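You operate a simulated robot arm through the tools that you are given. There is no shell and no other tool. Be economical: measure what you need, move in short steps, check, and stop when the job is done.

The job below is to be done with a simulated two-armed robot. You get a single attempt, and the scene is never put back.

## Task
Hold the black lantern on the till end of the counter steady with one hand and flip the steel lever of the black lantern the other way with the other.

The check looks at the end state, three seconds after you hand in, the way a careful person would. Anything else that was tipped, shoved, dropped, spilled or broken makes it a failure.

## Robot
Two 6-joint arms with two-finger parallel grippers on one trunk, on a base that drives. Base frame: it is fixed to the floor where the robot stands at the start and does not move with it; the origin is under the middle of the robot, x ahead of it, y to its left, z up. Units: m, degrees, N and s.
The left shoulder is at the start at [0.06, 0.187, 1.172], the right one opposite. With the tool pointing down near the work surface each hand reaches from about 0.26 to 0.62 m from the robot's upright axis, wherever it stands, measured 20 degrees to its own side. Places, roughly: steel lever of the black lantern [0.5, -0.2, 1]. Payload 1.57 kg a hand.
Tool frame (each hand has its own): the origin (TCP) lies between the finger pads and is the grasp point; the fingertips stand 0.03 m ahead of it; z points along the fingers, y is the line along which they close. The gripper opens to 0.11 m. The fingers are 0.024 m wide and 0.012 m thick; the gripper's body (0.048 by 0.112 m) begins 0.078 m behind the TCP.
Orientation is told as [roll, pitch, yaw] about the base's x, y, z axes, in that order, counted from this pose: with the fingers straight down and closing along the base's y, the tool's x points along the base's -x, its y along +y and its z along -z.

## Interface
- The arms move only by the tool send_rows. It takes "left_rows", "right_rows" or both (then of equal length, played together; a hand with none holds still); each is a list of rows, each a list of 3 entries, a list of its own where there are three numbers: the turn, a rotation vector about the tool's x, y, z in units of 180 degrees (1.0 is 180 degrees), then the shift along the tool's x, y, z in units of 100 mm (1.0 is 100 mm), then the finger opening in mm, from 0 to 110. In form: [[[ax, ay, az], [tx, ty, tz], gripper], ...]. A call has 1 to 12 rows; each row is the pose to reach, as a shift and turn from the pose commanded when the call began, along the tool's axes at that moment. A call with a number of a shift or a turn outside -1 to 1 is refused whole. Each row takes 0.2 s and may step no farther than 0.05 m and 8.6 degrees from the row before; otherwise, or with a gripper value out of range, the whole call is refused. Where a pose cannot be reached the arm comes as near as it can. A force on the tool above 40 N (or 10 N above the force at the start of the call, whichever is more), or a blocked arm, ends the call early, and 0.2 s more pass. The fingers move at their own pace (about 0.153 m/s each) and stop on an object; they squeeze with about 34 N. The grip force told is the motor's: it shows also when the fingers shut on nothing. Time passes only in rows, and 0.2 s behind the last, so rows that repeat a pose let the fingers close. The reply holds the time, the measured pose of the TCP, the force on the tool along the base axes, the opening and the grip force, in the units named above and with some noise, with the torque about the TCP (base axes, N m) and any sound that the robot's microphone picked up.
- Cameras (640 x 400 px; columns grow to the right, rows downward): "scene" is now at [0.0142, -0.022, 1.7109]; the picture's right is [-0.30, -0.95, 0.00], its down [-0.74, 0.23, -0.63] and it looks along [0.60, -0.19, -0.78] (base axes); focal length 259 px, centre (320, 200). "left" rides on the left gripper at [0.07, -0.016, -0.141] in its tool frame; the picture's right is [0.23, 0.97, 0.00], its down [-0.86, 0.20, -0.48] and it looks along [-0.47, 0.11, 0.88] (tool axes); focal length 222 px, centre (320, 200). "right" rides on the right gripper at [0.07, 0.016, -0.141] in its tool frame; the picture's right is [-0.23, 0.97, 0.00], its down [-0.86, -0.20, -0.48] and it looks along [-0.47, -0.11, 0.88] (tool axes); focal length 222 px, centre (320, 200). There is no depth. A picture from a camera that has moved, and an enlarged one, comes with that camera's place and axes in the base frame and with its lens.
- snapshot(camera): a new picture of that camera. The clock stands still meanwhile.
- lift_body(by): slides the trunk up (or, below 0, down) by that many m; the arms and the scene camera ride with it, the base frame stays. It gives what a move gives, with no picture.
- base_move(legs): drives the robot by 1 to 6 legs, each [ahead, left, turn to the left] in m, m and degrees, along the robot's own axes; the way and the turn of a leg run together, so that a leg with both is an arc; at most 1.5 m and 180 degrees a leg. The arms and the cameras ride along, it lands a little off, and it stops where it bumps. It gives what a move gives.
- pan_tilt(pan, tilt): turns the head with the scene camera to pan (to the left, within 86 degrees either way) and tilt (down, from -29 to 69), counted from straight ahead of the robot. It gives what a move gives.
- enlarge(camera, box): a new picture of the part [left, top, right, bottom] of that camera's present view, enlarged. The clock stands still meanwhile.
- job_done(): hands the job in; it is judged then, once.

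Work in short steps. Places have to be worked out from the pictures, the camera data and where the tool is seen: move nearer, look again, correct. Check each grasp and each placing, and mend what went wrong. You have 120 turns and 92 pictures in all, those below and enlarged ones among them. Open the grippers and draw the arms clear of the work before you hand the job in, unless the task says otherwise; then end with one line.

The tools are called after "Emit:" as a command line: name --argument value ..., lists and objects as JSON in quotes. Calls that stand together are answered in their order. send_rows: Moves the arms, as the interface text tells. Its arguments: {"type":"object","properties":{"left_rows":{"type":"array"},"right_rows":{"type":"array"}},"required":[]} The other tools are called the same way: lift_body (by) slides the trunk up or down; base_move (legs) drives the base; pan_tilt (pan, tilt) turns the head that bears the scene camera; snapshot (camera) takes a picture; enlarge (camera, box) takes an enlarged picture of a part of a camera's view; job_done () hands the job in.

At the start:

```text
time_s: 0.0
left_tool_pos: [0.4037, 0.0334, 1.2744]
left_tcp_rot: [0.0, -0.2, 0.1]
left_wrist_force: [0.1, 0.3, 2.0]
left_wrist_torque: [0.01, 0.0, 0.03]
left_gripper_width: 0.1099
left_grip_force: 0.0
right_tool_pos: [0.3868, -0.2651, 1.2656]
right_tcp_rot: [0.0, 0.0, 0.1]
right_wrist_force: [0.4, -0.7, 0.5]
right_wrist_torque: [0.03, -0.01, 0.02]
right_gripper_width: 0.11
right_grip_force: 0.1
trunk travel left (down, up): [-0.8, 0.19]
robot x, y, heading: [-0.0026, 0.0005, -0.0]
head pan, tilt: [-17.5, 50.9]
```

scene: 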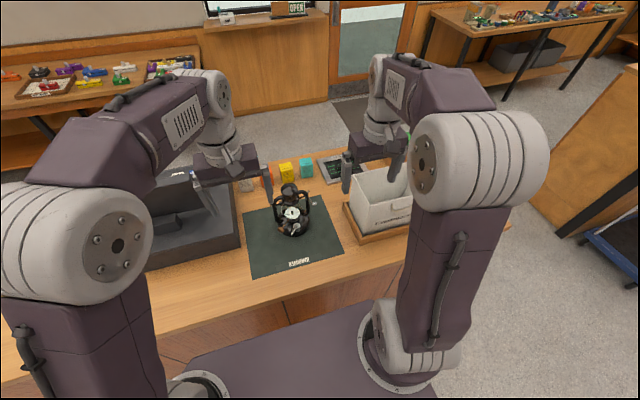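
right: 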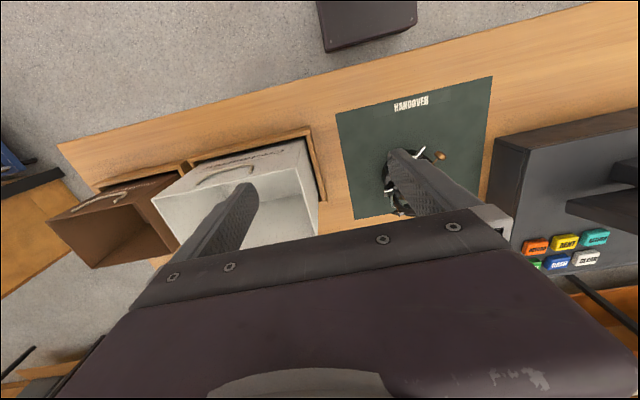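
left: 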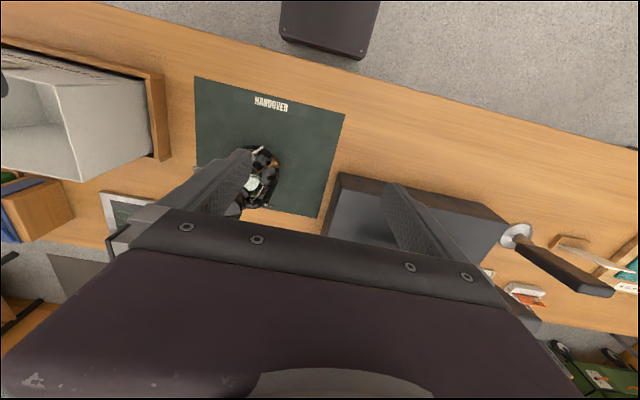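

I'll look closely at the lantern in the scene camera and wrist cameras before moving anything.

Emit:
enlarge --camera "scene" --box '[240, 165, 350, 275]'

Emit:
enlarge --camera "right" --box '[360, 120, 480, 230]'

Emit:
enlarge --camera "left" --box '[200, 120, 320, 230]'

```text
3.64 times, centred on (295, 220) of scene
camera zoom: at [0.0142, -0.022, 1.7109], right [-0.3, -0.95, 0.0], down [-0.74, 0.23, -0.63], along [0.6, -0.19, -0.78], focal length 942 px, centre (411, 127)
```

zoom: 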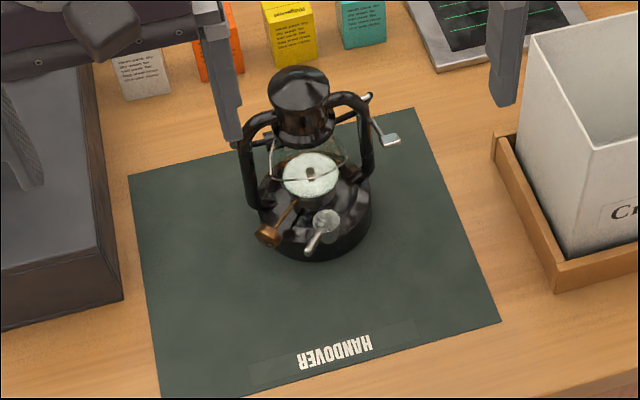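

```text
3.64 times, centred on (420, 175) of right
camera zoom: at [0.3167, -0.2475, 1.4076], right [0.23, 0.97, 0.0], down [0.86, -0.2, 0.48], along [0.47, -0.11, -0.88], focal length 808 px, centre (-44, 291)
```

zoom: 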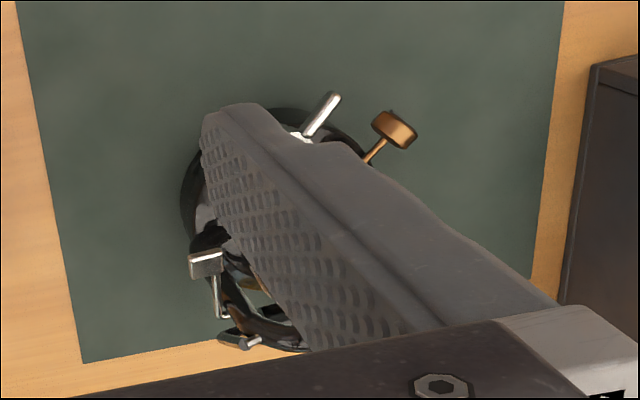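

```text
3.64 times, centred on (260, 175) of left
camera zoom: at [0.3336, 0.0167, 1.4171], right [-0.23, 0.97, 0.0], down [0.85, 0.2, 0.48], along [0.47, 0.11, -0.88], focal length 808 px, centre (538, 291)
```

zoom: 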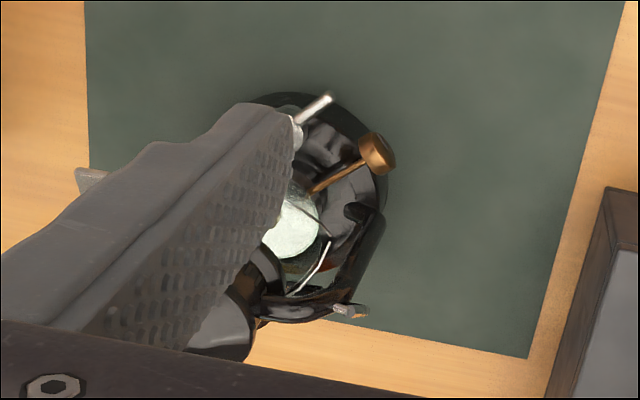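

The steel lever with the flat paddle is on the lantern's right side, with the paddle near (0.53, -0.165, 1.03). Its axle is near (0.57, -0.157, 1.045) and the lantern axis near (0.55, -0.09). I'll shift the right hand to the right and close its fingers so it can see the lever clearly.

Emit:
send_rows --right_rows '[[[0, 0, 0], [0, -0.4, 0], 60], [[0, 0, 0], [0, -0.8, 0.0], 0], [[0, 0, 0], [0, -0.8, 0.4], 0], [[0, 0, 0], [0, -0.8, 0.4], 0]]'

Emit:
snapshot --camera "right"

```text
time_s: 1.0
left_tool_pos: [0.4045, 0.0332, 1.2737]
left_tcp_rot: [0.0, -0.1, 0.1]
left_wrist_force: [-1.2, -0.1, -0.1]
left_wrist_torque: [-0.01, 0.01, 0.02]
left_gripper_width: 0.11
left_grip_force: 0.1
right_tool_pos: [0.3889, -0.3448, 1.2254]
right_tcp_rot: [0.0, -0.1, 0.1]
right_wrist_force: [0.7, 0.3, 0.5]
right_wrist_torque: [0.0, 0.02, 0.01]
right_gripper_width: 0.0001
right_grip_force: 21.0
trunk travel left (down, up): [-0.8, 0.19]
robot x, y, heading: [-0.0019, 0.0013, 0.1]
head pan, tilt: [-17.5, 50.9]
```

```text
85 pictures are left
camera right: at [0.3182, -0.3275, 1.3665], right [0.23, 0.97, 0.0], down [0.86, -0.2, 0.48], along [0.47, -0.11, -0.88], focal length 222 px, centre (320, 200)
```

right: 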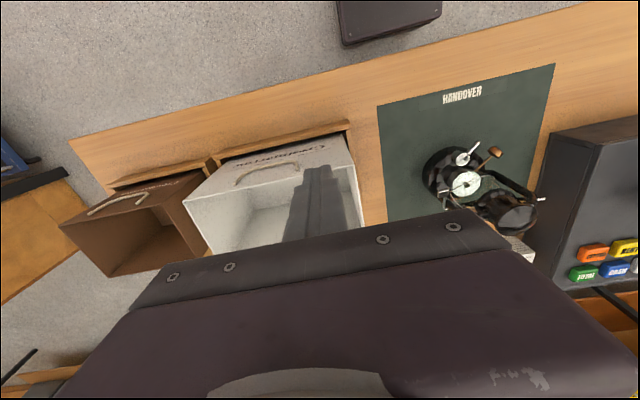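

The lantern is in view, so I'll enlarge it.

Emit:
enlarge --camera "right" --box '[410, 130, 560, 240]'

Emit:
enlarge --camera "scene" --box '[262, 175, 326, 239]'

```text
3.64 times, centred on (485, 185) of right
camera zoom: at [0.3182, -0.3275, 1.3665], right [0.23, 0.97, 0.0], down [0.86, -0.2, 0.48], along [0.47, -0.11, -0.88], focal length 808 px, centre (-280, 254)
```

zoom: 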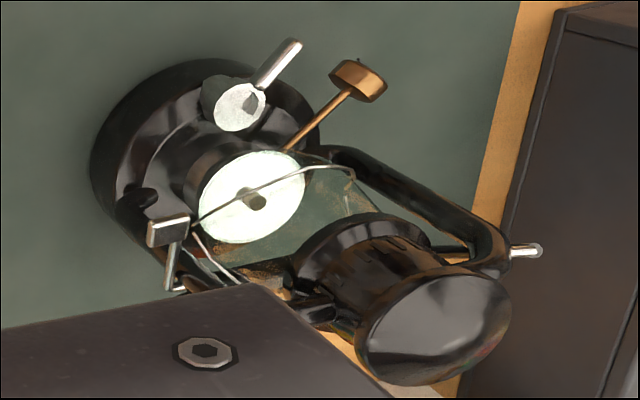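

```text
6.25 times, centred on (294, 207) of scene
camera zoom: at [0.0141, -0.0217, 1.7109], right [-0.3, -0.95, 0.0], down [-0.74, 0.23, -0.63], along [0.6, -0.19, -0.78], focal length 1619 px, centre (482, 156)
```

zoom: 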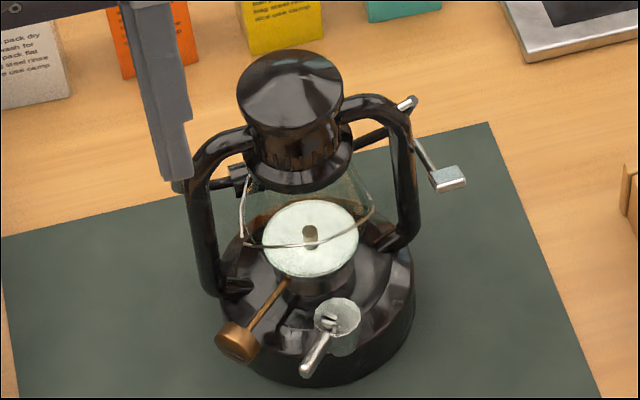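

The paddle lever sits on an axle at the back of the frame, pointing toward the robot. I'll roll the right hand so its camera sees the lantern side-on and I can read the lever's angle.

Emit:
send_rows --right_rows '[[[-0.047, 0, 0], [0, 0, -0.1], 0], [[-0.094, 0, 0], [0, 0, -0.1], 0], [[-0.141, 0, 0], [0, 0, -0.1], 0], [[-0.188, 0, 0], [0, 0, -0.1], 0], [[-0.235, 0, 0], [0, 0, -0.1], 0], [[-0.282, 0, 0], [0, 0, -0.1], 0], [[-0.329, 0, 0], [0, 0, -0.1], 0]]'

Emit:
snapshot --camera "right"

```text
time_s: 2.6
left_tool_pos: [0.4048, 0.0329, 1.2738]
left_tcp_rot: [0.1, 0.0, 0.2]
left_wrist_force: [1.0, 0.4, 0.3]
left_wrist_torque: [0.02, 0.0, 0.01]
left_gripper_width: 0.1099
left_grip_force: 0.1
right_tool_pos: [0.3882, -0.3448, 1.2366]
right_tcp_rot: [59.4, 0.0, -0.1]
right_wrist_force: [-0.2, -0.6, 0.0]
right_wrist_torque: [-0.01, 0.01, -0.02]
right_gripper_width: 0.0
right_grip_force: 21.5
trunk travel left (down, up): [-0.8, 0.19]
robot x, y, heading: [-0.0008, -0.0015, 0.1]
head pan, tilt: [-17.5, 50.9]
```

```text
82 pictures are left
camera right: at [0.3175, -0.4584, 1.3223], right [0.23, 0.5, 0.84], down [0.86, -0.51, 0.07], along [0.47, 0.7, -0.54], focal length 222 px, centre (320, 200)
```

right: 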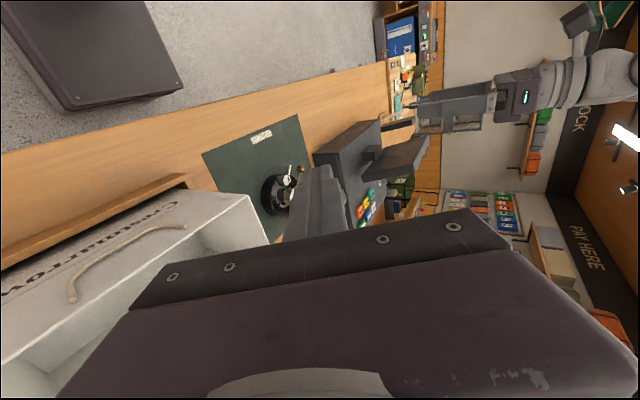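

The closed fingers hide the lantern. I'll open them so the camera looks between them, and shift forward and up a little.

Emit:
send_rows --right_rows '[[[0, 0, 0], [-0.4, 0.1, 0], 60], [[0, 0, 0], [-0.7, 0.2, 0], 110], [[0, 0, 0], [-0.7, 0.2, 0], 110]]'

Emit:
snapshot --camera "right"

```text
time_s: 3.4
left_tool_pos: [0.4041, 0.0339, 1.2738]
left_tcp_rot: [0.0, -0.1, 0.0]
left_wrist_force: [0.2, 0.2, -0.1]
left_wrist_torque: [-0.01, 0.0, 0.0]
left_gripper_width: 0.1102
left_grip_force: 0.0
right_tool_pos: [0.4448, -0.3157, 1.2457]
right_tcp_rot: [59.2, -0.1, -0.1]
right_wrist_force: [-0.6, -0.1, -0.4]
right_wrist_torque: [0.02, -0.01, -0.01]
right_gripper_width: 0.1098
right_grip_force: 0.0
right hand out of reach, approached as far as the arm can: row 1, 2, 3
trunk travel left (down, up): [-0.8, 0.19]
robot x, y, heading: [0.002, -0.0, -0.0]
head pan, tilt: [-17.5, 50.9]
```

```text
81 pictures are left
camera right: at [0.3744, -0.4276, 1.3312], right [0.23, 0.5, 0.84], down [0.85, -0.52, 0.08], along [0.47, 0.7, -0.54], focal length 222 px, centre (320, 200)
```

right: 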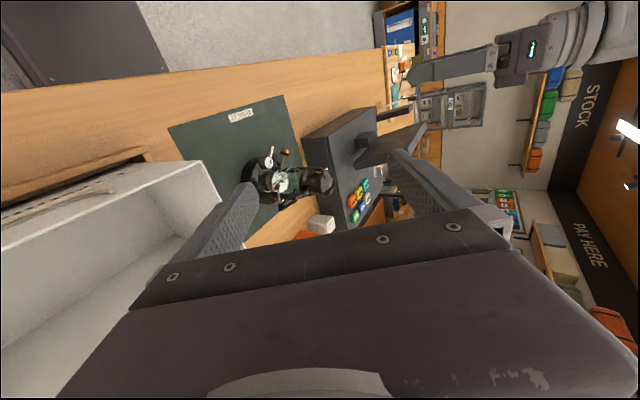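

Emit:
enlarge --camera "right" --box '[235, 135, 345, 225]'

```text
4.44 times, centred on (290, 180) of right
camera zoom: at [0.3744, -0.4276, 1.3312], right [0.23, 0.5, 0.84], down [0.85, -0.52, 0.08], along [0.47, 0.7, -0.54], focal length 987 px, centre (453, 289)
```

zoom: 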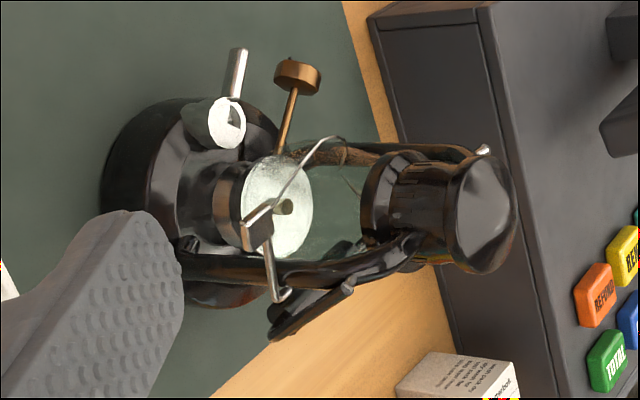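

The side view shows that the lever pivot is near (0.569, -0.157, 1.02). The paddle is near (0.526, -0.166, 1.036), pointing toward the robot and about 20° up. The bail sits behind. I'll bring the right hand back upright, then shift the base right so that both hands reach the lantern.

Emit:
send_rows --right_rows '[[[0.047, 0, 0], [0.1, 0, -0.1], 110], [[0.094, 0, 0], [0.2, 0, -0.1], 60], [[0.141, 0, 0], [0.3, 0, -0.1], 0], [[0.188, 0, 0], [0.4, 0, -0.1], 0], [[0.235, 0, 0], [0.5, 0, -0.1], 0], [[0.282, 0, 0], [0.5, 0, -0.1], 0], [[0.329, 0, 0], [0.5, 0, -0.1], 0]]'

Emit:
base_move --legs '[[0, -0.12, 0]]'

Emit:
snapshot --camera "scene"

```text
time_s: 5.0
left_tool_pos: [0.4048, 0.0347, 1.2731]
left_tcp_rot: [0.0, -0.1, 0.1]
left_wrist_force: [-0.9, 0.5, 0.6]
left_wrist_torque: [-0.01, 0.03, -0.02]
left_gripper_width: 0.1101
left_grip_force: 0.0
right_tool_pos: [0.3941, -0.3243, 1.248]
right_tcp_rot: [-0.2, 0.0, 0.0]
right_wrist_force: [-0.2, -0.2, 0.1]
right_wrist_torque: [-0.01, 0.01, 0.01]
right_gripper_width: 0.0
right_grip_force: 21.8
trunk travel left (down, up): [-0.8, 0.19]
robot x, y, heading: [0.0009, -0.001, -0.1]
head pan, tilt: [-17.5, 50.9]
```

```text
time_s: 6.2
left_tool_pos: [0.4048, -0.0845, 1.2741]
left_tcp_rot: [-0.2, -0.2, 0.2]
left_wrist_force: [0.0, -0.1, -0.1]
left_wrist_torque: [-0.02, -0.02, 0.02]
left_gripper_width: 0.1101
left_grip_force: 0.0
right_tool_pos: [0.3961, -0.4436, 1.2489]
right_tcp_rot: [-0.1, 0.0, 0.1]
right_wrist_force: [0.7, 0.0, 0.4]
right_wrist_torque: [-0.03, 0.01, 0.03]
right_gripper_width: 0.0
right_grip_force: 20.7
trunk travel left (down, up): [-0.8, 0.19]
robot x, y, heading: [-0.0034, -0.1227, 0.3]
head pan, tilt: [-17.5, 50.9]
```

```text
79 pictures are left
camera scene: at [0.0141, -0.1405, 1.7109], right [-0.3, -0.95, 0.0], down [-0.74, 0.23, -0.63], along [0.6, -0.19, -0.78], focal length 259 px, centre (320, 200)
```

scene: 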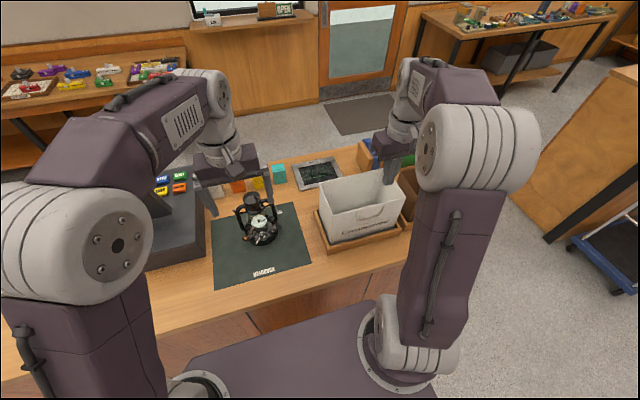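

The base shifted cleanly. Next I'll yaw both hands 90° so each camera faces outward (left closing along x, right narrow beside it), and aim the head at the lantern.

Emit:
send_rows --left_rows '[[[0, 0, 0.0455], [0, 0, 0], 110], [[0, 0, 0.091], [0, 0, 0], 110], [[0, 0, 0.1365], [0, 0, 0], 110], [[0, 0, 0.182], [0, 0, 0], 110], [[0, 0, 0.2275], [0, 0, 0], 110], [[0, 0, 0.273], [0, 0, 0], 110], [[0, 0, 0.3185], [0, 0, 0], 110], [[0, 0, 0.364], [0, 0, 0], 110], [[0, 0, 0.4095], [0, 0, 0], 110], [[0, 0, 0.455], [0, 0, 0], 110], [[0, 0, 0.5], [0, 0, 0], 110]]' --right_rows '[[[0, 0, -0.0455], [0, 0, 0], 0], [[0, 0, -0.091], [0, 0, 0], 0], [[0, 0, -0.1365], [0, 0, 0], 0], [[0, 0, -0.182], [0, 0, 0], 0], [[0, 0, -0.2275], [0, 0, 0], 0], [[0, 0, -0.273], [0, 0, 0], 0], [[0, 0, -0.3185], [0, 0, 0], 0], [[0, 0, -0.364], [0, 0, 0], 0], [[0, 0, -0.4095], [0, 0, 0], 0], [[0, 0, -0.455], [0, 0, 0], 0], [[0, 0, -0.5], [0, 0, 0], 0]]'

Emit:
pan_tilt --pan 4 --tilt 50

Emit:
snapshot --camera "scene"

Emit:
snapshot --camera "left"

Emit:
snapshot --camera "right"

```text
time_s: 8.7
left_tool_pos: [0.406, -0.0868, 1.2745]
left_tcp_rot: [0.1, 0.0, -89.9]
left_wrist_force: [-1.1, -0.4, -0.3]
left_wrist_torque: [-0.01, 0.01, -0.02]
left_gripper_width: 0.1097
left_grip_force: 0.1
right_tool_pos: [0.3968, -0.4461, 1.248]
right_tcp_rot: [-0.1, -0.1, 90.3]
right_wrist_force: [0.4, -0.8, 0.4]
right_wrist_torque: [0.01, -0.04, 0.0]
right_gripper_width: 0.0
right_grip_force: 21.1
trunk travel left (down, up): [-0.8, 0.19]
robot x, y, heading: [0.0013, -0.1237, 0.2]
head pan, tilt: [-17.5, 50.9]
```

```text
time_s: 9.5
left_tool_pos: [0.4047, -0.0865, 1.2736]
left_tcp_rot: [0.1, 0.0, -89.9]
left_wrist_force: [0.4, 1.0, -0.6]
left_wrist_torque: [-0.01, 0.0, 0.01]
left_gripper_width: 0.1101
left_grip_force: 0.1
right_tool_pos: [0.3955, -0.4458, 1.2498]
right_tcp_rot: [0.1, 0.0, 90.1]
right_wrist_force: [0.0, 0.1, 0.2]
right_wrist_torque: [0.0, 0.0, 0.02]
right_gripper_width: 0.0
right_grip_force: 21.5
trunk travel left (down, up): [-0.8, 0.19]
robot x, y, heading: [0.0019, -0.1153, -0.1]
head pan, tilt: [4.0, 50.0]
```

```text
78 pictures are left
camera scene: at [0.0184, -0.1153, 1.7121], right [0.07, -1.0, 0.0], down [-0.76, -0.05, -0.64], along [0.64, 0.05, -0.77], focal length 259 px, centre (320, 200)
```

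scene: 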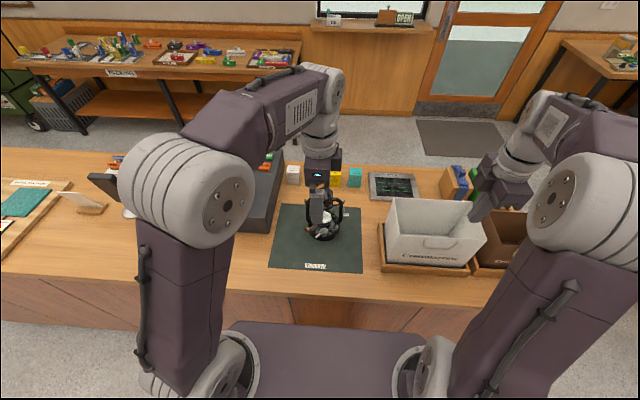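

```text
77 pictures are left
camera left: at [0.3875, -0.0179, 1.4173], right [0.97, 0.23, 0.0], down [0.2, -0.85, 0.48], along [0.11, -0.47, -0.88], focal length 222 px, centre (320, 200)
```

left: 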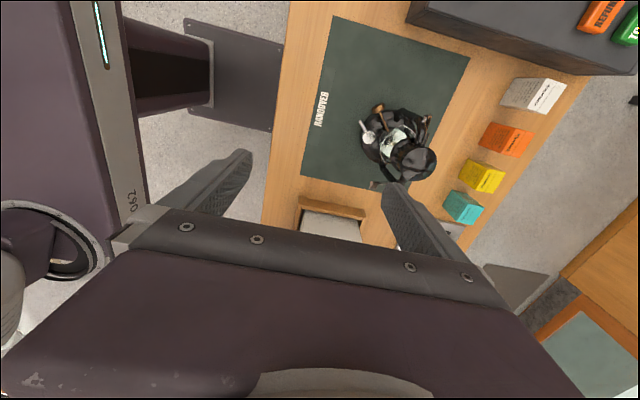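

```text
76 pictures are left
camera right: at [0.3791, -0.5147, 1.3902], right [-0.97, 0.23, 0.0], down [0.2, 0.86, 0.48], along [0.11, 0.47, -0.88], focal length 222 px, centre (320, 200)
```

right: 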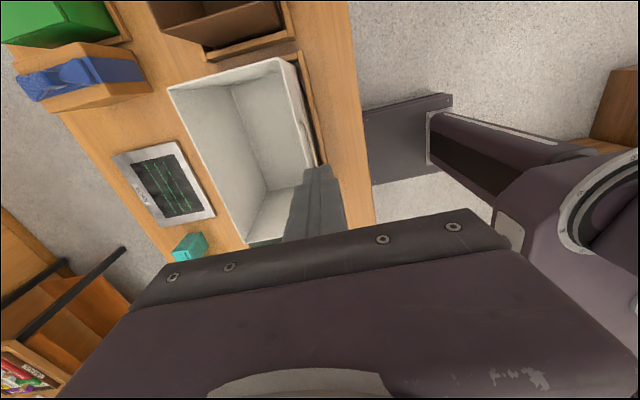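

Emit:
enlarge --camera "left" --box '[340, 90, 460, 200]'

Emit:
enlarge --camera "scene" --box '[285, 170, 365, 250]'

```text
3.64 times, centred on (400, 145) of left
camera zoom: at [0.3875, -0.0179, 1.4173], right [0.97, 0.23, 0.0], down [0.2, -0.85, 0.48], along [0.11, -0.47, -0.88], focal length 808 px, centre (29, 400)
```

zoom: 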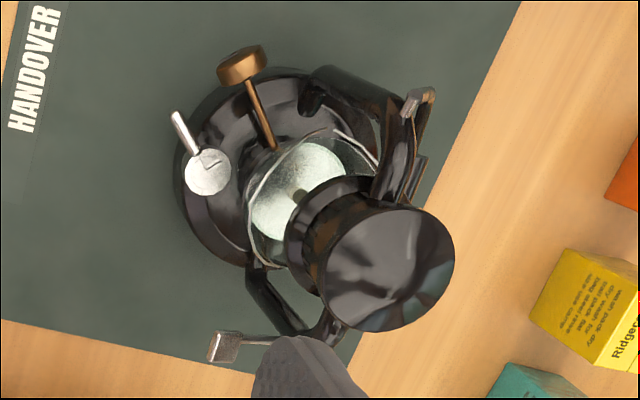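

```text
5.00 times, centred on (325, 210) of scene
camera zoom: at [0.0184, -0.1153, 1.7121], right [0.07, -1.0, 0.0], down [-0.76, -0.05, -0.64], along [0.64, 0.05, -0.77], focal length 1295 px, centre (295, 150)
```

zoom: 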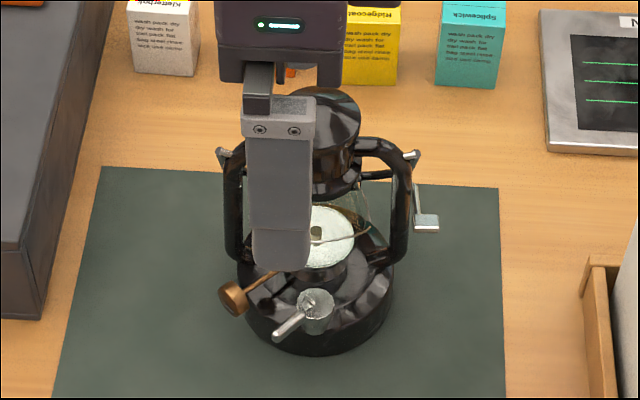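

The cap centre comes out near (0.55, -0.093), top z about 1.11. I'll move the left hand forward over it at a safe height.

Emit:
send_rows --left_rows '[[[0, 0, 0], [0, 0.33, 0], 110], [[0, 0, 0], [0, 0.66, 0], 110], [[0, 0, 0], [0, 1.0, 0], 110]]'

Emit:
send_rows --left_rows '[[[0, 0, 0], [-0.03, 0.25, 0.2], 110], [[0, 0, 0], [-0.065, 0.45, 0.4], 110], [[0, 0, 0], [-0.065, 0.45, 0.6], 110], [[0, 0, 0], [-0.065, 0.45, 0.6], 110]]'

Emit:
snapshot --camera "left"

Emit:
enlarge --camera "scene" --box '[265, 150, 385, 250]'

```text
time_s: 10.3
left_tool_pos: [0.5082, -0.0875, 1.2718]
left_tcp_rot: [-0.1, 0.1, -89.8]
left_wrist_force: [0.8, -0.5, 0.3]
left_wrist_torque: [0.01, 0.01, -0.02]
left_gripper_width: 0.1101
left_grip_force: 0.0
right_tool_pos: [0.3968, -0.4464, 1.2486]
right_tcp_rot: [0.2, -0.1, 90.2]
right_wrist_force: [-0.5, 0.2, -0.5]
right_wrist_torque: [-0.03, 0.04, 0.0]
right_gripper_width: 0.0
right_grip_force: 21.1
trunk travel left (down, up): [-0.8, 0.19]
robot x, y, heading: [0.0005, -0.1233, -0.1]
head pan, tilt: [4.0, 50.0]
```

```text
time_s: 11.3
left_tool_pos: [0.5453, -0.0904, 1.2116]
left_tcp_rot: [0.0, -0.1, -89.8]
left_wrist_force: [0.1, 1.0, 0.3]
left_wrist_torque: [0.0, 0.02, 0.0]
left_gripper_width: 0.11
left_grip_force: 0.0
left hand out of reach, approached as far as the arm can: row 2, 3, 4
right_tool_pos: [0.396, -0.4459, 1.2481]
right_tcp_rot: [0.0, 0.0, 90.1]
right_wrist_force: [-0.2, -1.3, 0.4]
right_wrist_torque: [0.01, -0.02, 0.04]
right_gripper_width: 0.0
right_grip_force: 21.4
trunk travel left (down, up): [-0.8, 0.19]
robot x, y, heading: [-0.001, -0.1217, 0.2]
head pan, tilt: [4.0, 50.0]
```

```text
73 pictures are left
camera left: at [0.5274, -0.022, 1.3542], right [0.97, 0.23, 0.0], down [0.2, -0.85, 0.48], along [0.11, -0.47, -0.88], focal length 222 px, centre (320, 200)
```

left: 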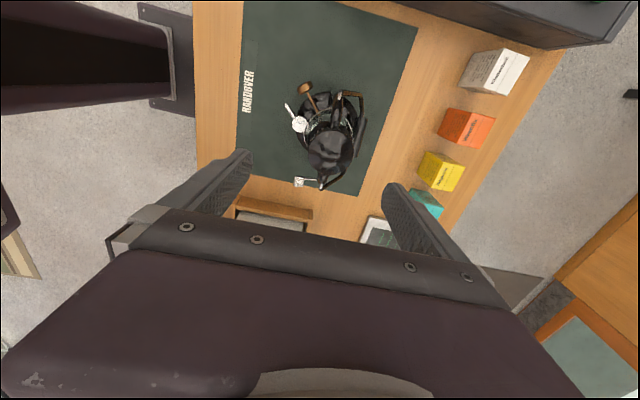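

```text
4.00 times, centred on (325, 200) of scene
camera zoom: at [0.0191, -0.1152, 1.7121], right [0.07, -1.0, 0.0], down [-0.76, -0.06, -0.64], along [0.64, 0.05, -0.77], focal length 1036 px, centre (300, 200)
```

zoom: 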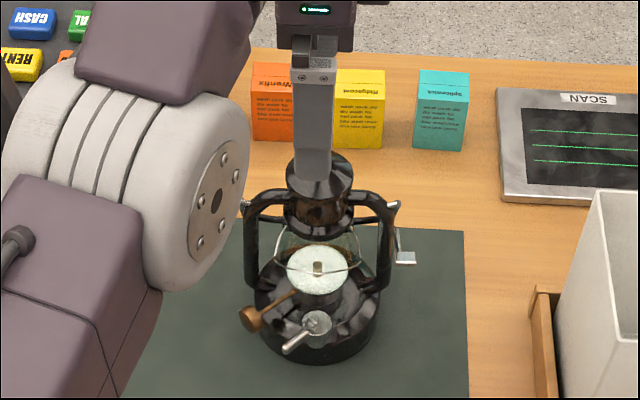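

The left hand is over the cap, at x 0.545 against about 0.554 for the cap. I'll descend partway and then try the remaining few mm forward.

Emit:
send_rows --left_rows '[[[0, 0, 0], [0, 0, 0.2], 110], [[0, 0, 0], [0, 0.03, 0.4], 110], [[0, 0, 0], [0, 0.05, 0.6], 110], [[0, 0, 0], [0, 0.05, 0.6], 110]]'

Emit:
snapshot --camera "left"

Emit:
enlarge --camera "scene" --box '[265, 150, 385, 250]'

```text
time_s: 12.3
left_tool_pos: [0.5584, -0.0948, 1.1548]
left_tcp_rot: [0.0, 0.2, -89.7]
left_wrist_force: [-0.6, 1.2, 0.1]
left_wrist_torque: [-0.02, 0.01, 0.01]
left_gripper_width: 0.1099
left_grip_force: 0.1
left hand out of reach, approached as far as the arm can: row 2, 3, 4
right_tool_pos: [0.3952, -0.4462, 1.2495]
right_tcp_rot: [0.0, -0.1, 90.1]
right_wrist_force: [0.2, 0.4, -0.7]
right_wrist_torque: [0.01, 0.01, -0.04]
right_gripper_width: 0.0
right_grip_force: 20.9
trunk travel left (down, up): [-0.8, 0.19]
robot x, y, heading: [0.0021, -0.1196, 0.1]
head pan, tilt: [4.0, 50.0]
```

```text
71 pictures are left
camera left: at [0.5405, -0.0254, 1.2976], right [0.97, 0.23, 0.0], down [0.2, -0.85, 0.48], along [0.11, -0.46, -0.88], focal length 222 px, centre (320, 200)
```

left: 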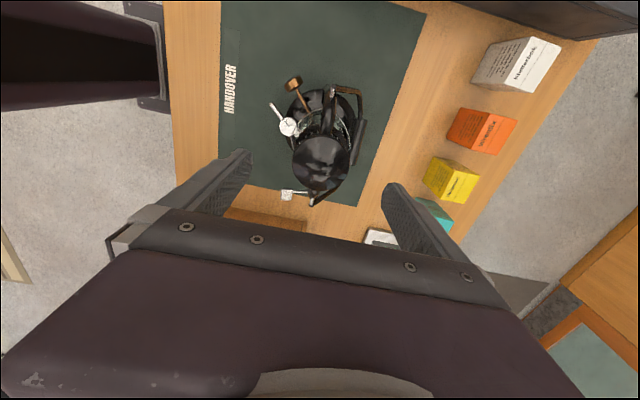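

```text
4.00 times, centred on (325, 200) of scene
camera zoom: at [0.0186, -0.1152, 1.7121], right [0.07, -1.0, 0.0], down [-0.76, -0.06, -0.64], along [0.64, 0.05, -0.77], focal length 1036 px, centre (300, 200)
```

zoom: 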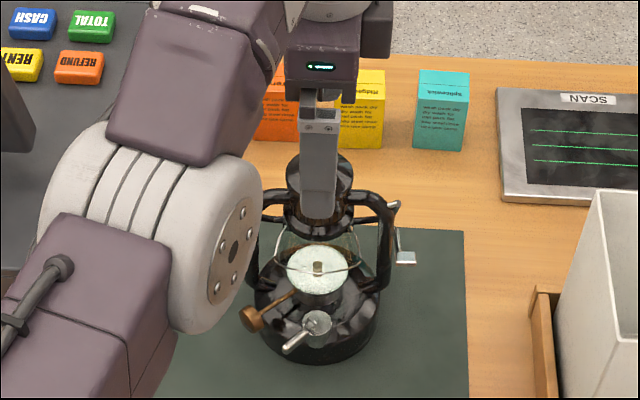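

The cap centre reads (0.557, -0.088), with the hand at (0.558, -0.095). I'll nudge +y and descend about 55 mm around the cap.

Emit:
send_rows --left_rows '[[[0, 0, 0], [0.06, -0.02, 0.15], 110], [[0, 0, 0], [0.06, -0.02, 0.35], 110], [[0, 0, 0], [0.06, -0.02, 0.52], 110], [[0, 0, 0], [0.06, -0.02, 0.52], 110]]'

Emit:
snapshot --camera "left"

Emit:
enlarge --camera "scene" --box '[265, 150, 385, 250]'

```text
time_s: 13.3
left_tool_pos: [0.568, -0.0913, 1.1036]
left_tcp_rot: [0.0, 0.0, -89.8]
left_wrist_force: [0.1, -0.3, -1.2]
left_wrist_torque: [-0.03, 0.0, 0.03]
left_gripper_width: 0.1098
left_grip_force: 0.1
left hand out of reach, approached as far as the arm can: row 1, 2, 3, 4
right_tool_pos: [0.395, -0.4456, 1.2486]
right_tcp_rot: [0.0, 0.0, 90.2]
right_wrist_force: [0.1, -0.7, 0.2]
right_wrist_torque: [-0.03, -0.02, 0.0]
right_gripper_width: 0.0
right_grip_force: 21.3
trunk travel left (down, up): [-0.8, 0.19]
robot x, y, heading: [0.0009, -0.1209, 0.0]
head pan, tilt: [4.0, 50.0]
```

```text
69 pictures are left
camera left: at [0.5511, -0.023, 1.2472], right [0.97, 0.23, 0.0], down [0.2, -0.85, 0.48], along [0.11, -0.46, -0.88], focal length 222 px, centre (320, 200)
```

left: 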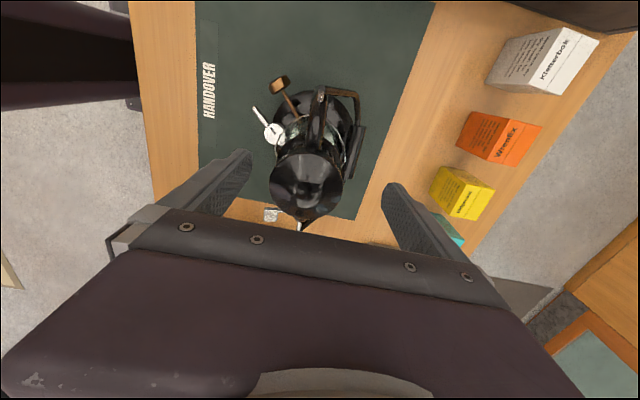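

```text
4.00 times, centred on (325, 200) of scene
camera zoom: at [0.0183, -0.1151, 1.7121], right [0.07, -1.0, 0.0], down [-0.76, -0.06, -0.64], along [0.64, 0.05, -0.77], focal length 1036 px, centre (300, 200)
```

zoom: 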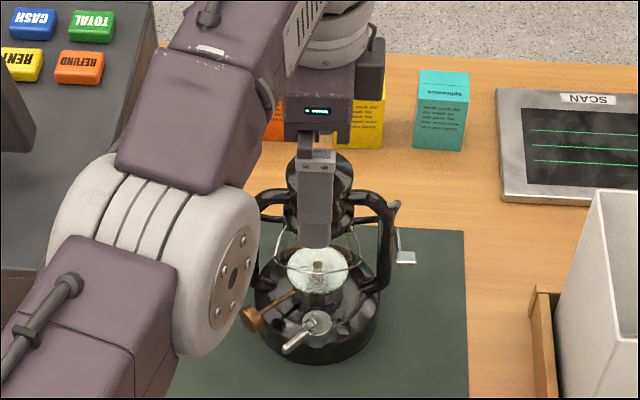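

The cap is about 10 mm toward the robot from the finger midpoint and about 6 mm to +y. I'll correct that and close onto the cap gently.

Emit:
send_rows --left_rows '[[[0, 0, 0], [0.05, -0.11, 0], 110], [[0, 0, 0], [0.05, -0.11, 0], 90], [[0, 0, 0], [0.05, -0.11, 0], 72]]'

Emit:
snapshot --camera "left"

```text
time_s: 14.1
left_tool_pos: [0.5686, -0.0903, 1.1057]
left_tcp_rot: [-0.1, 0.0, -89.8]
left_wrist_force: [-2.3, 0.5, 0.1]
left_wrist_torque: [0.01, 0.06, -0.03]
left_gripper_width: 0.0735
left_grip_force: 0.5
left hand out of reach, approached as far as the arm can: row 1, 2, 3
right_tool_pos: [0.3951, -0.4457, 1.2486]
right_tcp_rot: [0.1, 0.1, 90.1]
right_wrist_force: [0.2, -0.4, -1.0]
right_wrist_torque: [-0.01, 0.02, 0.0]
right_gripper_width: 0.0
right_grip_force: 21.5
trunk travel left (down, up): [-0.8, 0.19]
robot x, y, heading: [0.0039, -0.1237, -0.1]
head pan, tilt: [4.0, 50.0]
```

```text
67 pictures are left
camera left: at [0.551, -0.0218, 1.2489], right [0.97, 0.23, 0.0], down [0.2, -0.85, 0.48], along [0.11, -0.46, -0.88], focal length 222 px, centre (320, 200)
```

left: 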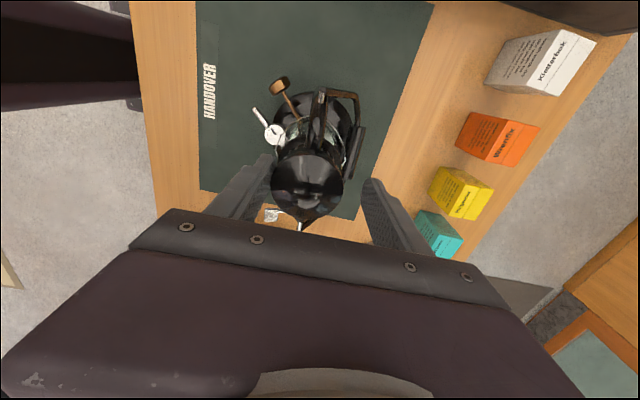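

The hand did not move back in x because the command is still beyond reach. I'll open slightly and command further toward the robot.

Emit:
send_rows --left_rows '[[[0, 0, 0], [0.0, -0.05, 0], 90], [[0, 0, 0], [0.0, -0.1, 0], 90], [[0, 0, 0], [0.0, -0.1, 0], 90]]'

```text
time_s: 14.9
left_tool_pos: [0.5673, -0.0935, 1.1068]
left_tcp_rot: [0.0, 0.1, -89.8]
left_wrist_force: [-0.1, 0.1, 0.2]
left_wrist_torque: [-0.02, 0.02, -0.02]
left_gripper_width: 0.09
left_grip_force: 0.1
left hand out of reach, approached as far as the arm can: row 1, 2, 3
right_tool_pos: [0.3956, -0.4456, 1.2488]
right_tcp_rot: [-0.1, 0.0, 90.2]
right_wrist_force: [-0.3, -0.2, 0.6]
right_wrist_torque: [0.01, 0.02, 0.03]
right_gripper_width: 0.0
right_grip_force: 21.1
trunk travel left (down, up): [-0.8, 0.19]
robot x, y, heading: [0.0027, -0.1219, 0.2]
head pan, tilt: [4.0, 50.0]
```

Still clamped at the reach limit, so I'll command another 10 mm back and 4 mm to +y.

Emit:
send_rows --left_rows '[[[0, 0, 0], [0.04, -0.05, 0], 90], [[0, 0, 0], [0.04, -0.1, 0], 90], [[0, 0, 0], [0.04, -0.1, 0], 90]]'

```text
time_s: 15.7
left_tool_pos: [0.5674, -0.0927, 1.1065]
left_tcp_rot: [0.0, 0.1, -89.9]
left_wrist_force: [-0.2, 0.5, 0.0]
left_wrist_torque: [0.02, 0.01, 0.01]
left_gripper_width: 0.0899
left_grip_force: 0.1
left hand out of reach, approached as far as the arm can: row 1, 2, 3
right_tool_pos: [0.3959, -0.4442, 1.2482]
right_tcp_rot: [0.0, 0.0, 90.1]
right_wrist_force: [-0.5, 0.8, -0.1]
right_wrist_torque: [0.05, 0.02, -0.02]
right_gripper_width: 0.0001
right_grip_force: 21.4
trunk travel left (down, up): [-0.8, 0.19]
robot x, y, heading: [0.0008, -0.1221, -0.0]
head pan, tilt: [4.0, 50.0]
```

The left arm seems to be at a joint limit at this height. I'll open wide and lift the trunk 0.1 m. The hand rises straight up off the cap, putting the target at a better height relative to the shoulders.

Emit:
send_rows --left_rows '[[[0, 0, 0], [0, 0, 0], 110], [[0, 0, 0], [0, 0, 0], 110]]'

Emit:
lift_body --by 0.12

Emit:
send_rows --left_rows '[[[0, 0, 0], [0, -0.05, 0], 110], [[0, 0, 0], [0, -0.1, 0], 110], [[0, 0, 0], [0, -0.1, 0], 110]]'

```text
time_s: 16.3
left_tool_pos: [0.5688, -0.0932, 1.1068]
left_tcp_rot: [0.0, 0.0, -89.9]
left_wrist_force: [0.6, 0.5, -0.6]
left_wrist_torque: [-0.02, -0.03, 0.0]
left_gripper_width: 0.1104
left_grip_force: 0.1
right_tool_pos: [0.397, -0.4454, 1.248]
right_tcp_rot: [0.0, 0.0, 90.1]
right_wrist_force: [0.7, -0.4, -0.1]
right_wrist_torque: [-0.02, 0.0, 0.01]
right_gripper_width: 0.0
right_grip_force: 21.4
trunk travel left (down, up): [-0.8, 0.19]
robot x, y, heading: [-0.0004, -0.1253, -0.1]
head pan, tilt: [4.0, 50.0]
```

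```text
time_s: 17.8
left_tool_pos: [0.5678, -0.092, 1.2273]
left_tcp_rot: [0.1, 0.1, -89.7]
left_wrist_force: [-0.4, -0.8, 0.3]
left_wrist_torque: [0.0, 0.02, 0.0]
left_gripper_width: 0.1099
left_grip_force: 0.1
right_tool_pos: [0.3957, -0.4457, 1.368]
right_tcp_rot: [0.0, 0.0, 90.0]
right_wrist_force: [0.4, 0.1, -0.3]
right_wrist_torque: [0.01, 0.01, 0.0]
right_gripper_width: 0.0002
right_grip_force: 21.0
trunk travel left (down, up): [-0.92, 0.07]
robot x, y, heading: [-0.0027, -0.1241, -0.0]
head pan, tilt: [4.0, 50.0]
```

```text
time_s: 18.6
left_tool_pos: [0.568, -0.094, 1.2268]
left_tcp_rot: [0.0, 0.0, -89.9]
left_wrist_force: [0.1, -0.4, 0.6]
left_wrist_torque: [-0.02, -0.04, 0.02]
left_gripper_width: 0.1099
left_grip_force: 0.1
left hand out of reach, approached as far as the arm can: row 1, 2, 3
right_tool_pos: [0.3954, -0.4456, 1.3667]
right_tcp_rot: [0.0, 0.0, 90.1]
right_wrist_force: [0.4, 0.3, 0.6]
right_wrist_torque: [0.01, 0.02, -0.04]
right_gripper_width: 0.0001
right_grip_force: 20.9
trunk travel left (down, up): [-0.92, 0.07]
robot x, y, heading: [-0.0002, -0.1203, 0.3]
head pan, tilt: [4.0, 50.0]
```

Retreating in x is what's refused, which points to a joint limit rather than extension. I'll test by relaxing the yaw 15° toward -75° while retreating 10 mm.

Emit:
send_rows --left_rows '[[[0, 0, -0.04], [0, 0, 0], 110], [[0, 0, -0.083], [0, 0, 0], 110], [[0, 0, -0.083], [0, -0.1, 0.2], 110], [[0, 0, -0.083], [0, -0.1, 0.2], 110]]'

```text
time_s: 19.6
left_tool_pos: [0.567, -0.0975, 1.208]
left_tcp_rot: [-0.3, 0.2, -74.8]
left_wrist_force: [-0.1, -1.2, 0.2]
left_wrist_torque: [-0.01, -0.01, 0.03]
left_gripper_width: 0.1098
left_grip_force: 0.0
left hand out of reach, approached as far as the arm can: row 3, 4
right_tool_pos: [0.3949, -0.4462, 1.3686]
right_tcp_rot: [0.0, -0.1, 90.1]
right_wrist_force: [0.1, 0.1, 0.2]
right_wrist_torque: [-0.04, -0.01, 0.01]
right_gripper_width: 0.0004
right_grip_force: 21.2
trunk travel left (down, up): [-0.92, 0.07]
robot x, y, heading: [0.0011, -0.1205, 0.1]
head pan, tilt: [4.0, 50.0]
```

This looks like a straight-elbow singularity, with the arm fully stretched. I'll try a larger retreat of several cm to break out.

Emit:
send_rows --left_rows '[[[0, 0, 0], [0, -0.3, -0.2], 110], [[0, 0, 0], [0, -0.6, -0.2], 110], [[0, 0, 0], [0, -0.9, -0.2], 110], [[0, 0, 0], [0, -0.9, -0.2], 110]]'

Emit:
snapshot --camera "scene"

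```text
time_s: 20.6
left_tool_pos: [0.5574, -0.1197, 1.2283]
left_tcp_rot: [0.0, 0.2, -74.9]
left_wrist_force: [-0.2, 0.1, -0.6]
left_wrist_torque: [-0.01, 0.01, -0.01]
left_gripper_width: 0.1099
left_grip_force: 0.0
left hand out of reach, approached as far as the arm can: row 1, 2, 3, 4
right_tool_pos: [0.3955, -0.4458, 1.3687]
right_tcp_rot: [0.0, 0.0, 90.1]
right_wrist_force: [0.8, 0.1, -0.5]
right_wrist_torque: [-0.02, 0.02, -0.01]
right_gripper_width: 0.0001
right_grip_force: 22.0
trunk travel left (down, up): [-0.92, 0.07]
robot x, y, heading: [0.0034, -0.1223, 0.3]
head pan, tilt: [4.0, 50.0]
```

```text
66 pictures are left
camera scene: at [0.0182, -0.1155, 1.8321], right [0.07, -1.0, 0.0], down [-0.76, -0.05, -0.64], along [0.64, 0.05, -0.77], focal length 259 px, centre (320, 200)
```

scene: 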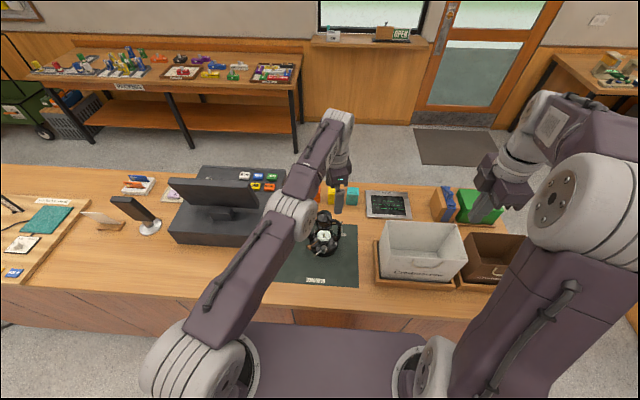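

The picture confirms the left arm is nearly straight. I'll pull it back toward its own shoulder and up, so the elbow bends again.

Emit:
send_rows --left_rows '[[[0, 0, 0], [0.24, -0.38, 0], 110], [[0, 0, 0], [0.48, -0.76, 0.0], 110], [[0, 0, 0], [0.6, -1.0, 0], 110], [[0, 0, 0], [0.6, -1.0, 0], 110], [[0, 0, 0], [0.6, -1.0, 0], 110]]'

```text
time_s: 21.8
left_tool_pos: [0.5576, -0.1197, 1.2278]
left_tcp_rot: [-0.1, 0.2, -74.9]
left_wrist_force: [-0.1, -0.1, 0.5]
left_wrist_torque: [0.01, -0.02, -0.02]
left_gripper_width: 0.11
left_grip_force: 0.1
left hand out of reach, approached as far as the arm can: row 1, 2, 3, 4, 5
right_tool_pos: [0.397, -0.4459, 1.3689]
right_tcp_rot: [0.0, 0.0, 90.2]
right_wrist_force: [0.6, -0.5, -0.4]
right_wrist_torque: [0.04, 0.0, 0.02]
right_gripper_width: 0.0001
right_grip_force: 21.6
trunk travel left (down, up): [-0.92, 0.07]
robot x, y, heading: [0.0009, -0.1204, -0.1]
head pan, tilt: [4.0, 50.0]
```

The solver is stuck at the straight elbow. I'll try a different escape: raise the hand and tilt the fingers forward, which brings the wrist back.

Emit:
send_rows --left_rows '[[[-0.04, 0, 0], [0, 0, -0.3], 110], [[-0.08, 0, 0], [0, 0, -0.6], 110], [[-0.12, 0, 0], [0, 0, -1.0], 110], [[-0.16, 0, 0], [0, 0, -1.0], 110]]'

```text
time_s: 22.8
left_tool_pos: [0.5988, -0.1462, 1.351]
left_tcp_rot: [23.3, 0.4, -74.8]
left_wrist_force: [-0.4, -0.7, -0.7]
left_wrist_torque: [-0.02, 0.03, 0.03]
left_gripper_width: 0.1098
left_grip_force: 0.1
left hand out of reach, approached as far as the arm can: row 1, 2, 3, 4
right_tool_pos: [0.3937, -0.4458, 1.3677]
right_tcp_rot: [0.0, -0.1, 90.1]
right_wrist_force: [0.5, -0.5, 0.0]
right_wrist_torque: [-0.01, 0.02, -0.04]
right_gripper_width: 0.0
right_grip_force: 21.4
trunk travel left (down, up): [-0.92, 0.07]
robot x, y, heading: [0.0032, -0.1198, -0.0]
head pan, tilt: [4.0, 50.0]
```

The arm moved freely in that direction. Now I'll retreat along base -x from this new pose.

Emit:
send_rows --left_rows '[[[0, 0, 0], [0, -0.35, -0.15], 110], [[0, 0, 0], [0, -0.7, -0.3], 110], [[0, 0, 0], [0, -1.0, -0.4], 110], [[0, 0, 0], [0, -1.0, -0.4], 110]]'

Emit:
snapshot --camera "scene"

```text
time_s: 23.8
left_tool_pos: [0.5653, -0.1862, 1.3679]
left_tcp_rot: [23.1, 0.3, -74.7]
left_wrist_force: [-0.3, -0.2, -0.1]
left_wrist_torque: [-0.02, 0.0, 0.04]
left_gripper_width: 0.1102
left_grip_force: 0.1
left hand out of reach, approached as far as the arm can: row 1, 2, 3, 4
right_tool_pos: [0.3955, -0.4444, 1.3678]
right_tcp_rot: [0.0, -0.1, 90.0]
right_wrist_force: [0.1, -0.1, -0.5]
right_wrist_torque: [0.02, 0.02, -0.02]
right_gripper_width: 0.0003
right_grip_force: 21.3
trunk travel left (down, up): [-0.92, 0.07]
robot x, y, heading: [-0.0006, -0.1207, 0.1]
head pan, tilt: [4.0, 50.0]
```

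```text
65 pictures are left
camera scene: at [0.0186, -0.1151, 1.8321], right [0.07, -1.0, 0.0], down [-0.76, -0.06, -0.64], along [0.64, 0.05, -0.77], focal length 259 px, centre (320, 200)
```

scene: 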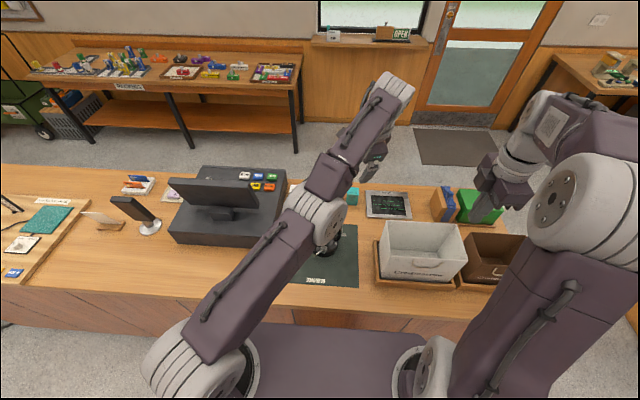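

The arm only slides along its full-extension boundary. I'll tilt the fingers back toward the robot, high above everything, to drive the wrist to its limit and force the elbow to bend.

Emit:
send_rows --left_rows '[[[0.045, 0, 0], [0, -0.2, -0.2], 110], [[0.09, 0, 0], [0, -0.4, -0.4], 110], [[0.135, 0, 0], [0, -0.6, -0.6], 110], [[0.18, 0, 0], [0, -0.8, -0.8], 110], [[0.225, 0, 0], [0, -1, -0.8], 110], [[0.27, 0, 0], [0, -1, -0.8], 110], [[0.315, 0, 0], [0, -1, -0.8], 110], [[0.36, 0, 0], [0, -1, -0.8], 110], [[0.405, 0, 0], [0, -1, -0.8], 110], [[0.45, 0, 0], [0, -1, -0.8], 110]]'

Emit:
snapshot --camera "scene"

```text
time_s: 26.0
left_tool_pos: [0.3176, -0.1971, 1.3407]
left_tcp_rot: [-57.8, 0.2, -74.5]
left_wrist_force: [-0.6, 0.3, 0.2]
left_wrist_torque: [0.0, 0.01, 0.01]
left_gripper_width: 0.1099
left_grip_force: 0.0
left hand out of reach, approached as far as the arm can: row 1, 2, 3, 4, 5, 6, 7, 8, 9, 10
right_tool_pos: [0.3964, -0.4467, 1.369]
right_tcp_rot: [-0.1, 0.0, 90.0]
right_wrist_force: [0.3, 0.0, -0.1]
right_wrist_torque: [0.01, -0.05, -0.02]
right_gripper_width: 0.0
right_grip_force: 21.4
trunk travel left (down, up): [-0.92, 0.07]
robot x, y, heading: [-0.0022, -0.1233, -0.1]
head pan, tilt: [4.0, 50.0]
```

```text
64 pictures are left
camera scene: at [0.0191, -0.116, 1.8321], right [0.07, -1.0, 0.0], down [-0.76, -0.05, -0.64], along [0.64, 0.05, -0.77], focal length 259 px, centre (320, 200)
```

scene: 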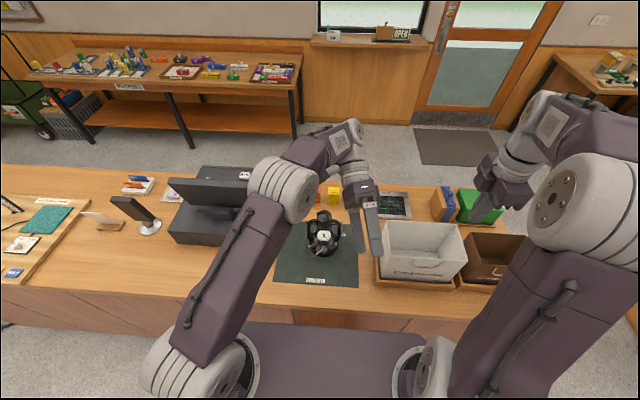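

The elbow has bent. Now I'll turn the fingers back to vertical while holding the TCP in place.

Emit:
send_rows --left_rows '[[[-0.046, 0, 0], [0, 0, 0], 110], [[-0.092, 0, 0], [0, 0, 0], 110], [[-0.138, 0, 0], [0, 0, 0], 110], [[-0.184, 0, 0], [0, 0, 0], 110], [[-0.23, 0, 0], [0, 0, 0], 110], [[-0.276, 0, 0], [0, 0, 0], 110], [[-0.321, 0, 0], [0, 0, 0], 110], [[-0.321, 0, 0], [0, 0, 0], 110]]'

```text
time_s: 27.8
left_tool_pos: [0.3192, -0.1991, 1.3419]
left_tcp_rot: [0.0, 0.1, -74.9]
left_wrist_force: [0.3, 0.5, -0.4]
left_wrist_torque: [0.01, 0.02, 0.01]
left_gripper_width: 0.11
left_grip_force: 0.1
right_tool_pos: [0.3959, -0.4451, 1.3677]
right_tcp_rot: [0.0, 0.0, 90.2]
right_wrist_force: [-0.3, 0.0, 0.3]
right_wrist_torque: [0.01, -0.01, 0.0]
right_gripper_width: 0.0
right_grip_force: 21.1
trunk travel left (down, up): [-0.92, 0.07]
robot x, y, heading: [0.0022, -0.1215, 0.1]
head pan, tilt: [4.0, 50.0]
```

The left arm is recovered. I estimate about 5 cm between the robot's front plate and the counter, so I'll drive 3.5 cm forward to gain reach margin.

Emit:
base_move --legs '[[0.035, 0, 0]]'

Emit:
send_rows --left_rows '[[[0, 0, 0.03], [0.3, 0, 0], 110], [[0, 0, 0.06], [0.6, 0.1, 0], 110], [[0, 0, 0.083], [0.9, 0.3, 0], 110], [[0, 0, 0.083], [0.95, 0.6, 0.3], 110], [[0, 0, 0.083], [0.95, 0.9, 0.6], 110], [[0, 0, 0.083], [0.95, 1.0, 0.8], 110]]'

Emit:
snapshot --camera "scene"

Emit:
snapshot --camera "left"

```text
time_s: 28.7
left_tool_pos: [0.345, -0.1999, 1.3445]
left_tcp_rot: [0.4, 0.0, -74.8]
left_wrist_force: [-0.8, -0.5, -0.1]
left_wrist_torque: [0.02, -0.12, 0.0]
left_gripper_width: 0.1098
left_grip_force: 0.0
right_tool_pos: [0.4196, -0.4463, 1.3725]
right_tcp_rot: [-0.4, 0.0, 90.1]
right_wrist_force: [-1.1, 0.5, 0.7]
right_wrist_torque: [-0.01, -0.11, 0.03]
right_gripper_width: 0.0
right_grip_force: 21.3
trunk travel left (down, up): [-0.92, 0.07]
robot x, y, heading: [0.0316, -0.1248, 0.1]
head pan, tilt: [4.0, 50.0]
```

```text
time_s: 30.1
left_tool_pos: [0.4254, -0.0799, 1.2627]
left_tcp_rot: [0.0, 0.1, -89.7]
left_wrist_force: [-0.2, 0.3, 0.5]
left_wrist_torque: [0.02, 0.05, 0.02]
left_gripper_width: 0.1101
left_grip_force: 0.0
right_tool_pos: [0.4295, -0.446, 1.3692]
right_tcp_rot: [-0.1, 0.0, 90.1]
right_wrist_force: [-0.3, 0.0, -0.3]
right_wrist_torque: [0.02, 0.01, 0.05]
right_gripper_width: 0.0
right_grip_force: 21.4
trunk travel left (down, up): [-0.92, 0.07]
robot x, y, heading: [0.0333, -0.1214, -0.0]
head pan, tilt: [4.0, 50.0]
```

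```text
63 pictures are left
camera scene: at [0.0517, -0.1146, 1.8321], right [0.07, -1.0, 0.0], down [-0.76, -0.06, -0.64], along [0.64, 0.05, -0.77], focal length 259 px, centre (320, 200)
```

scene: 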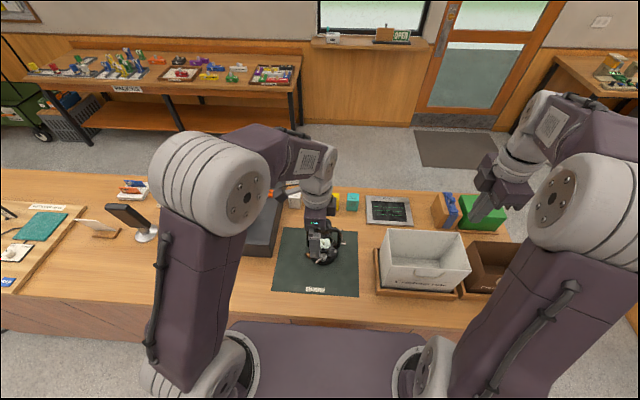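

```text
62 pictures are left
camera left: at [0.4077, -0.0123, 1.4072], right [0.97, 0.23, 0.0], down [0.2, -0.86, 0.48], along [0.11, -0.46, -0.88], focal length 222 px, centre (320, 200)
```

left: 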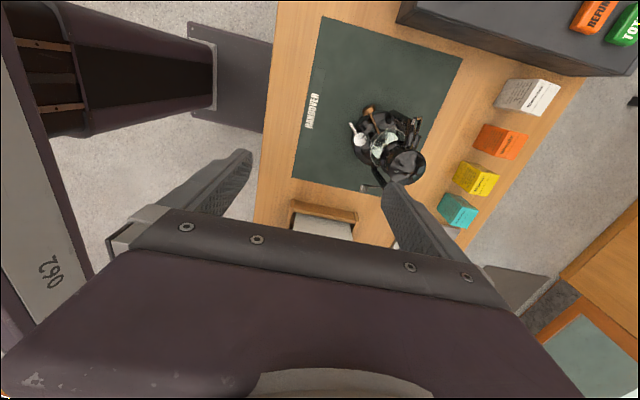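

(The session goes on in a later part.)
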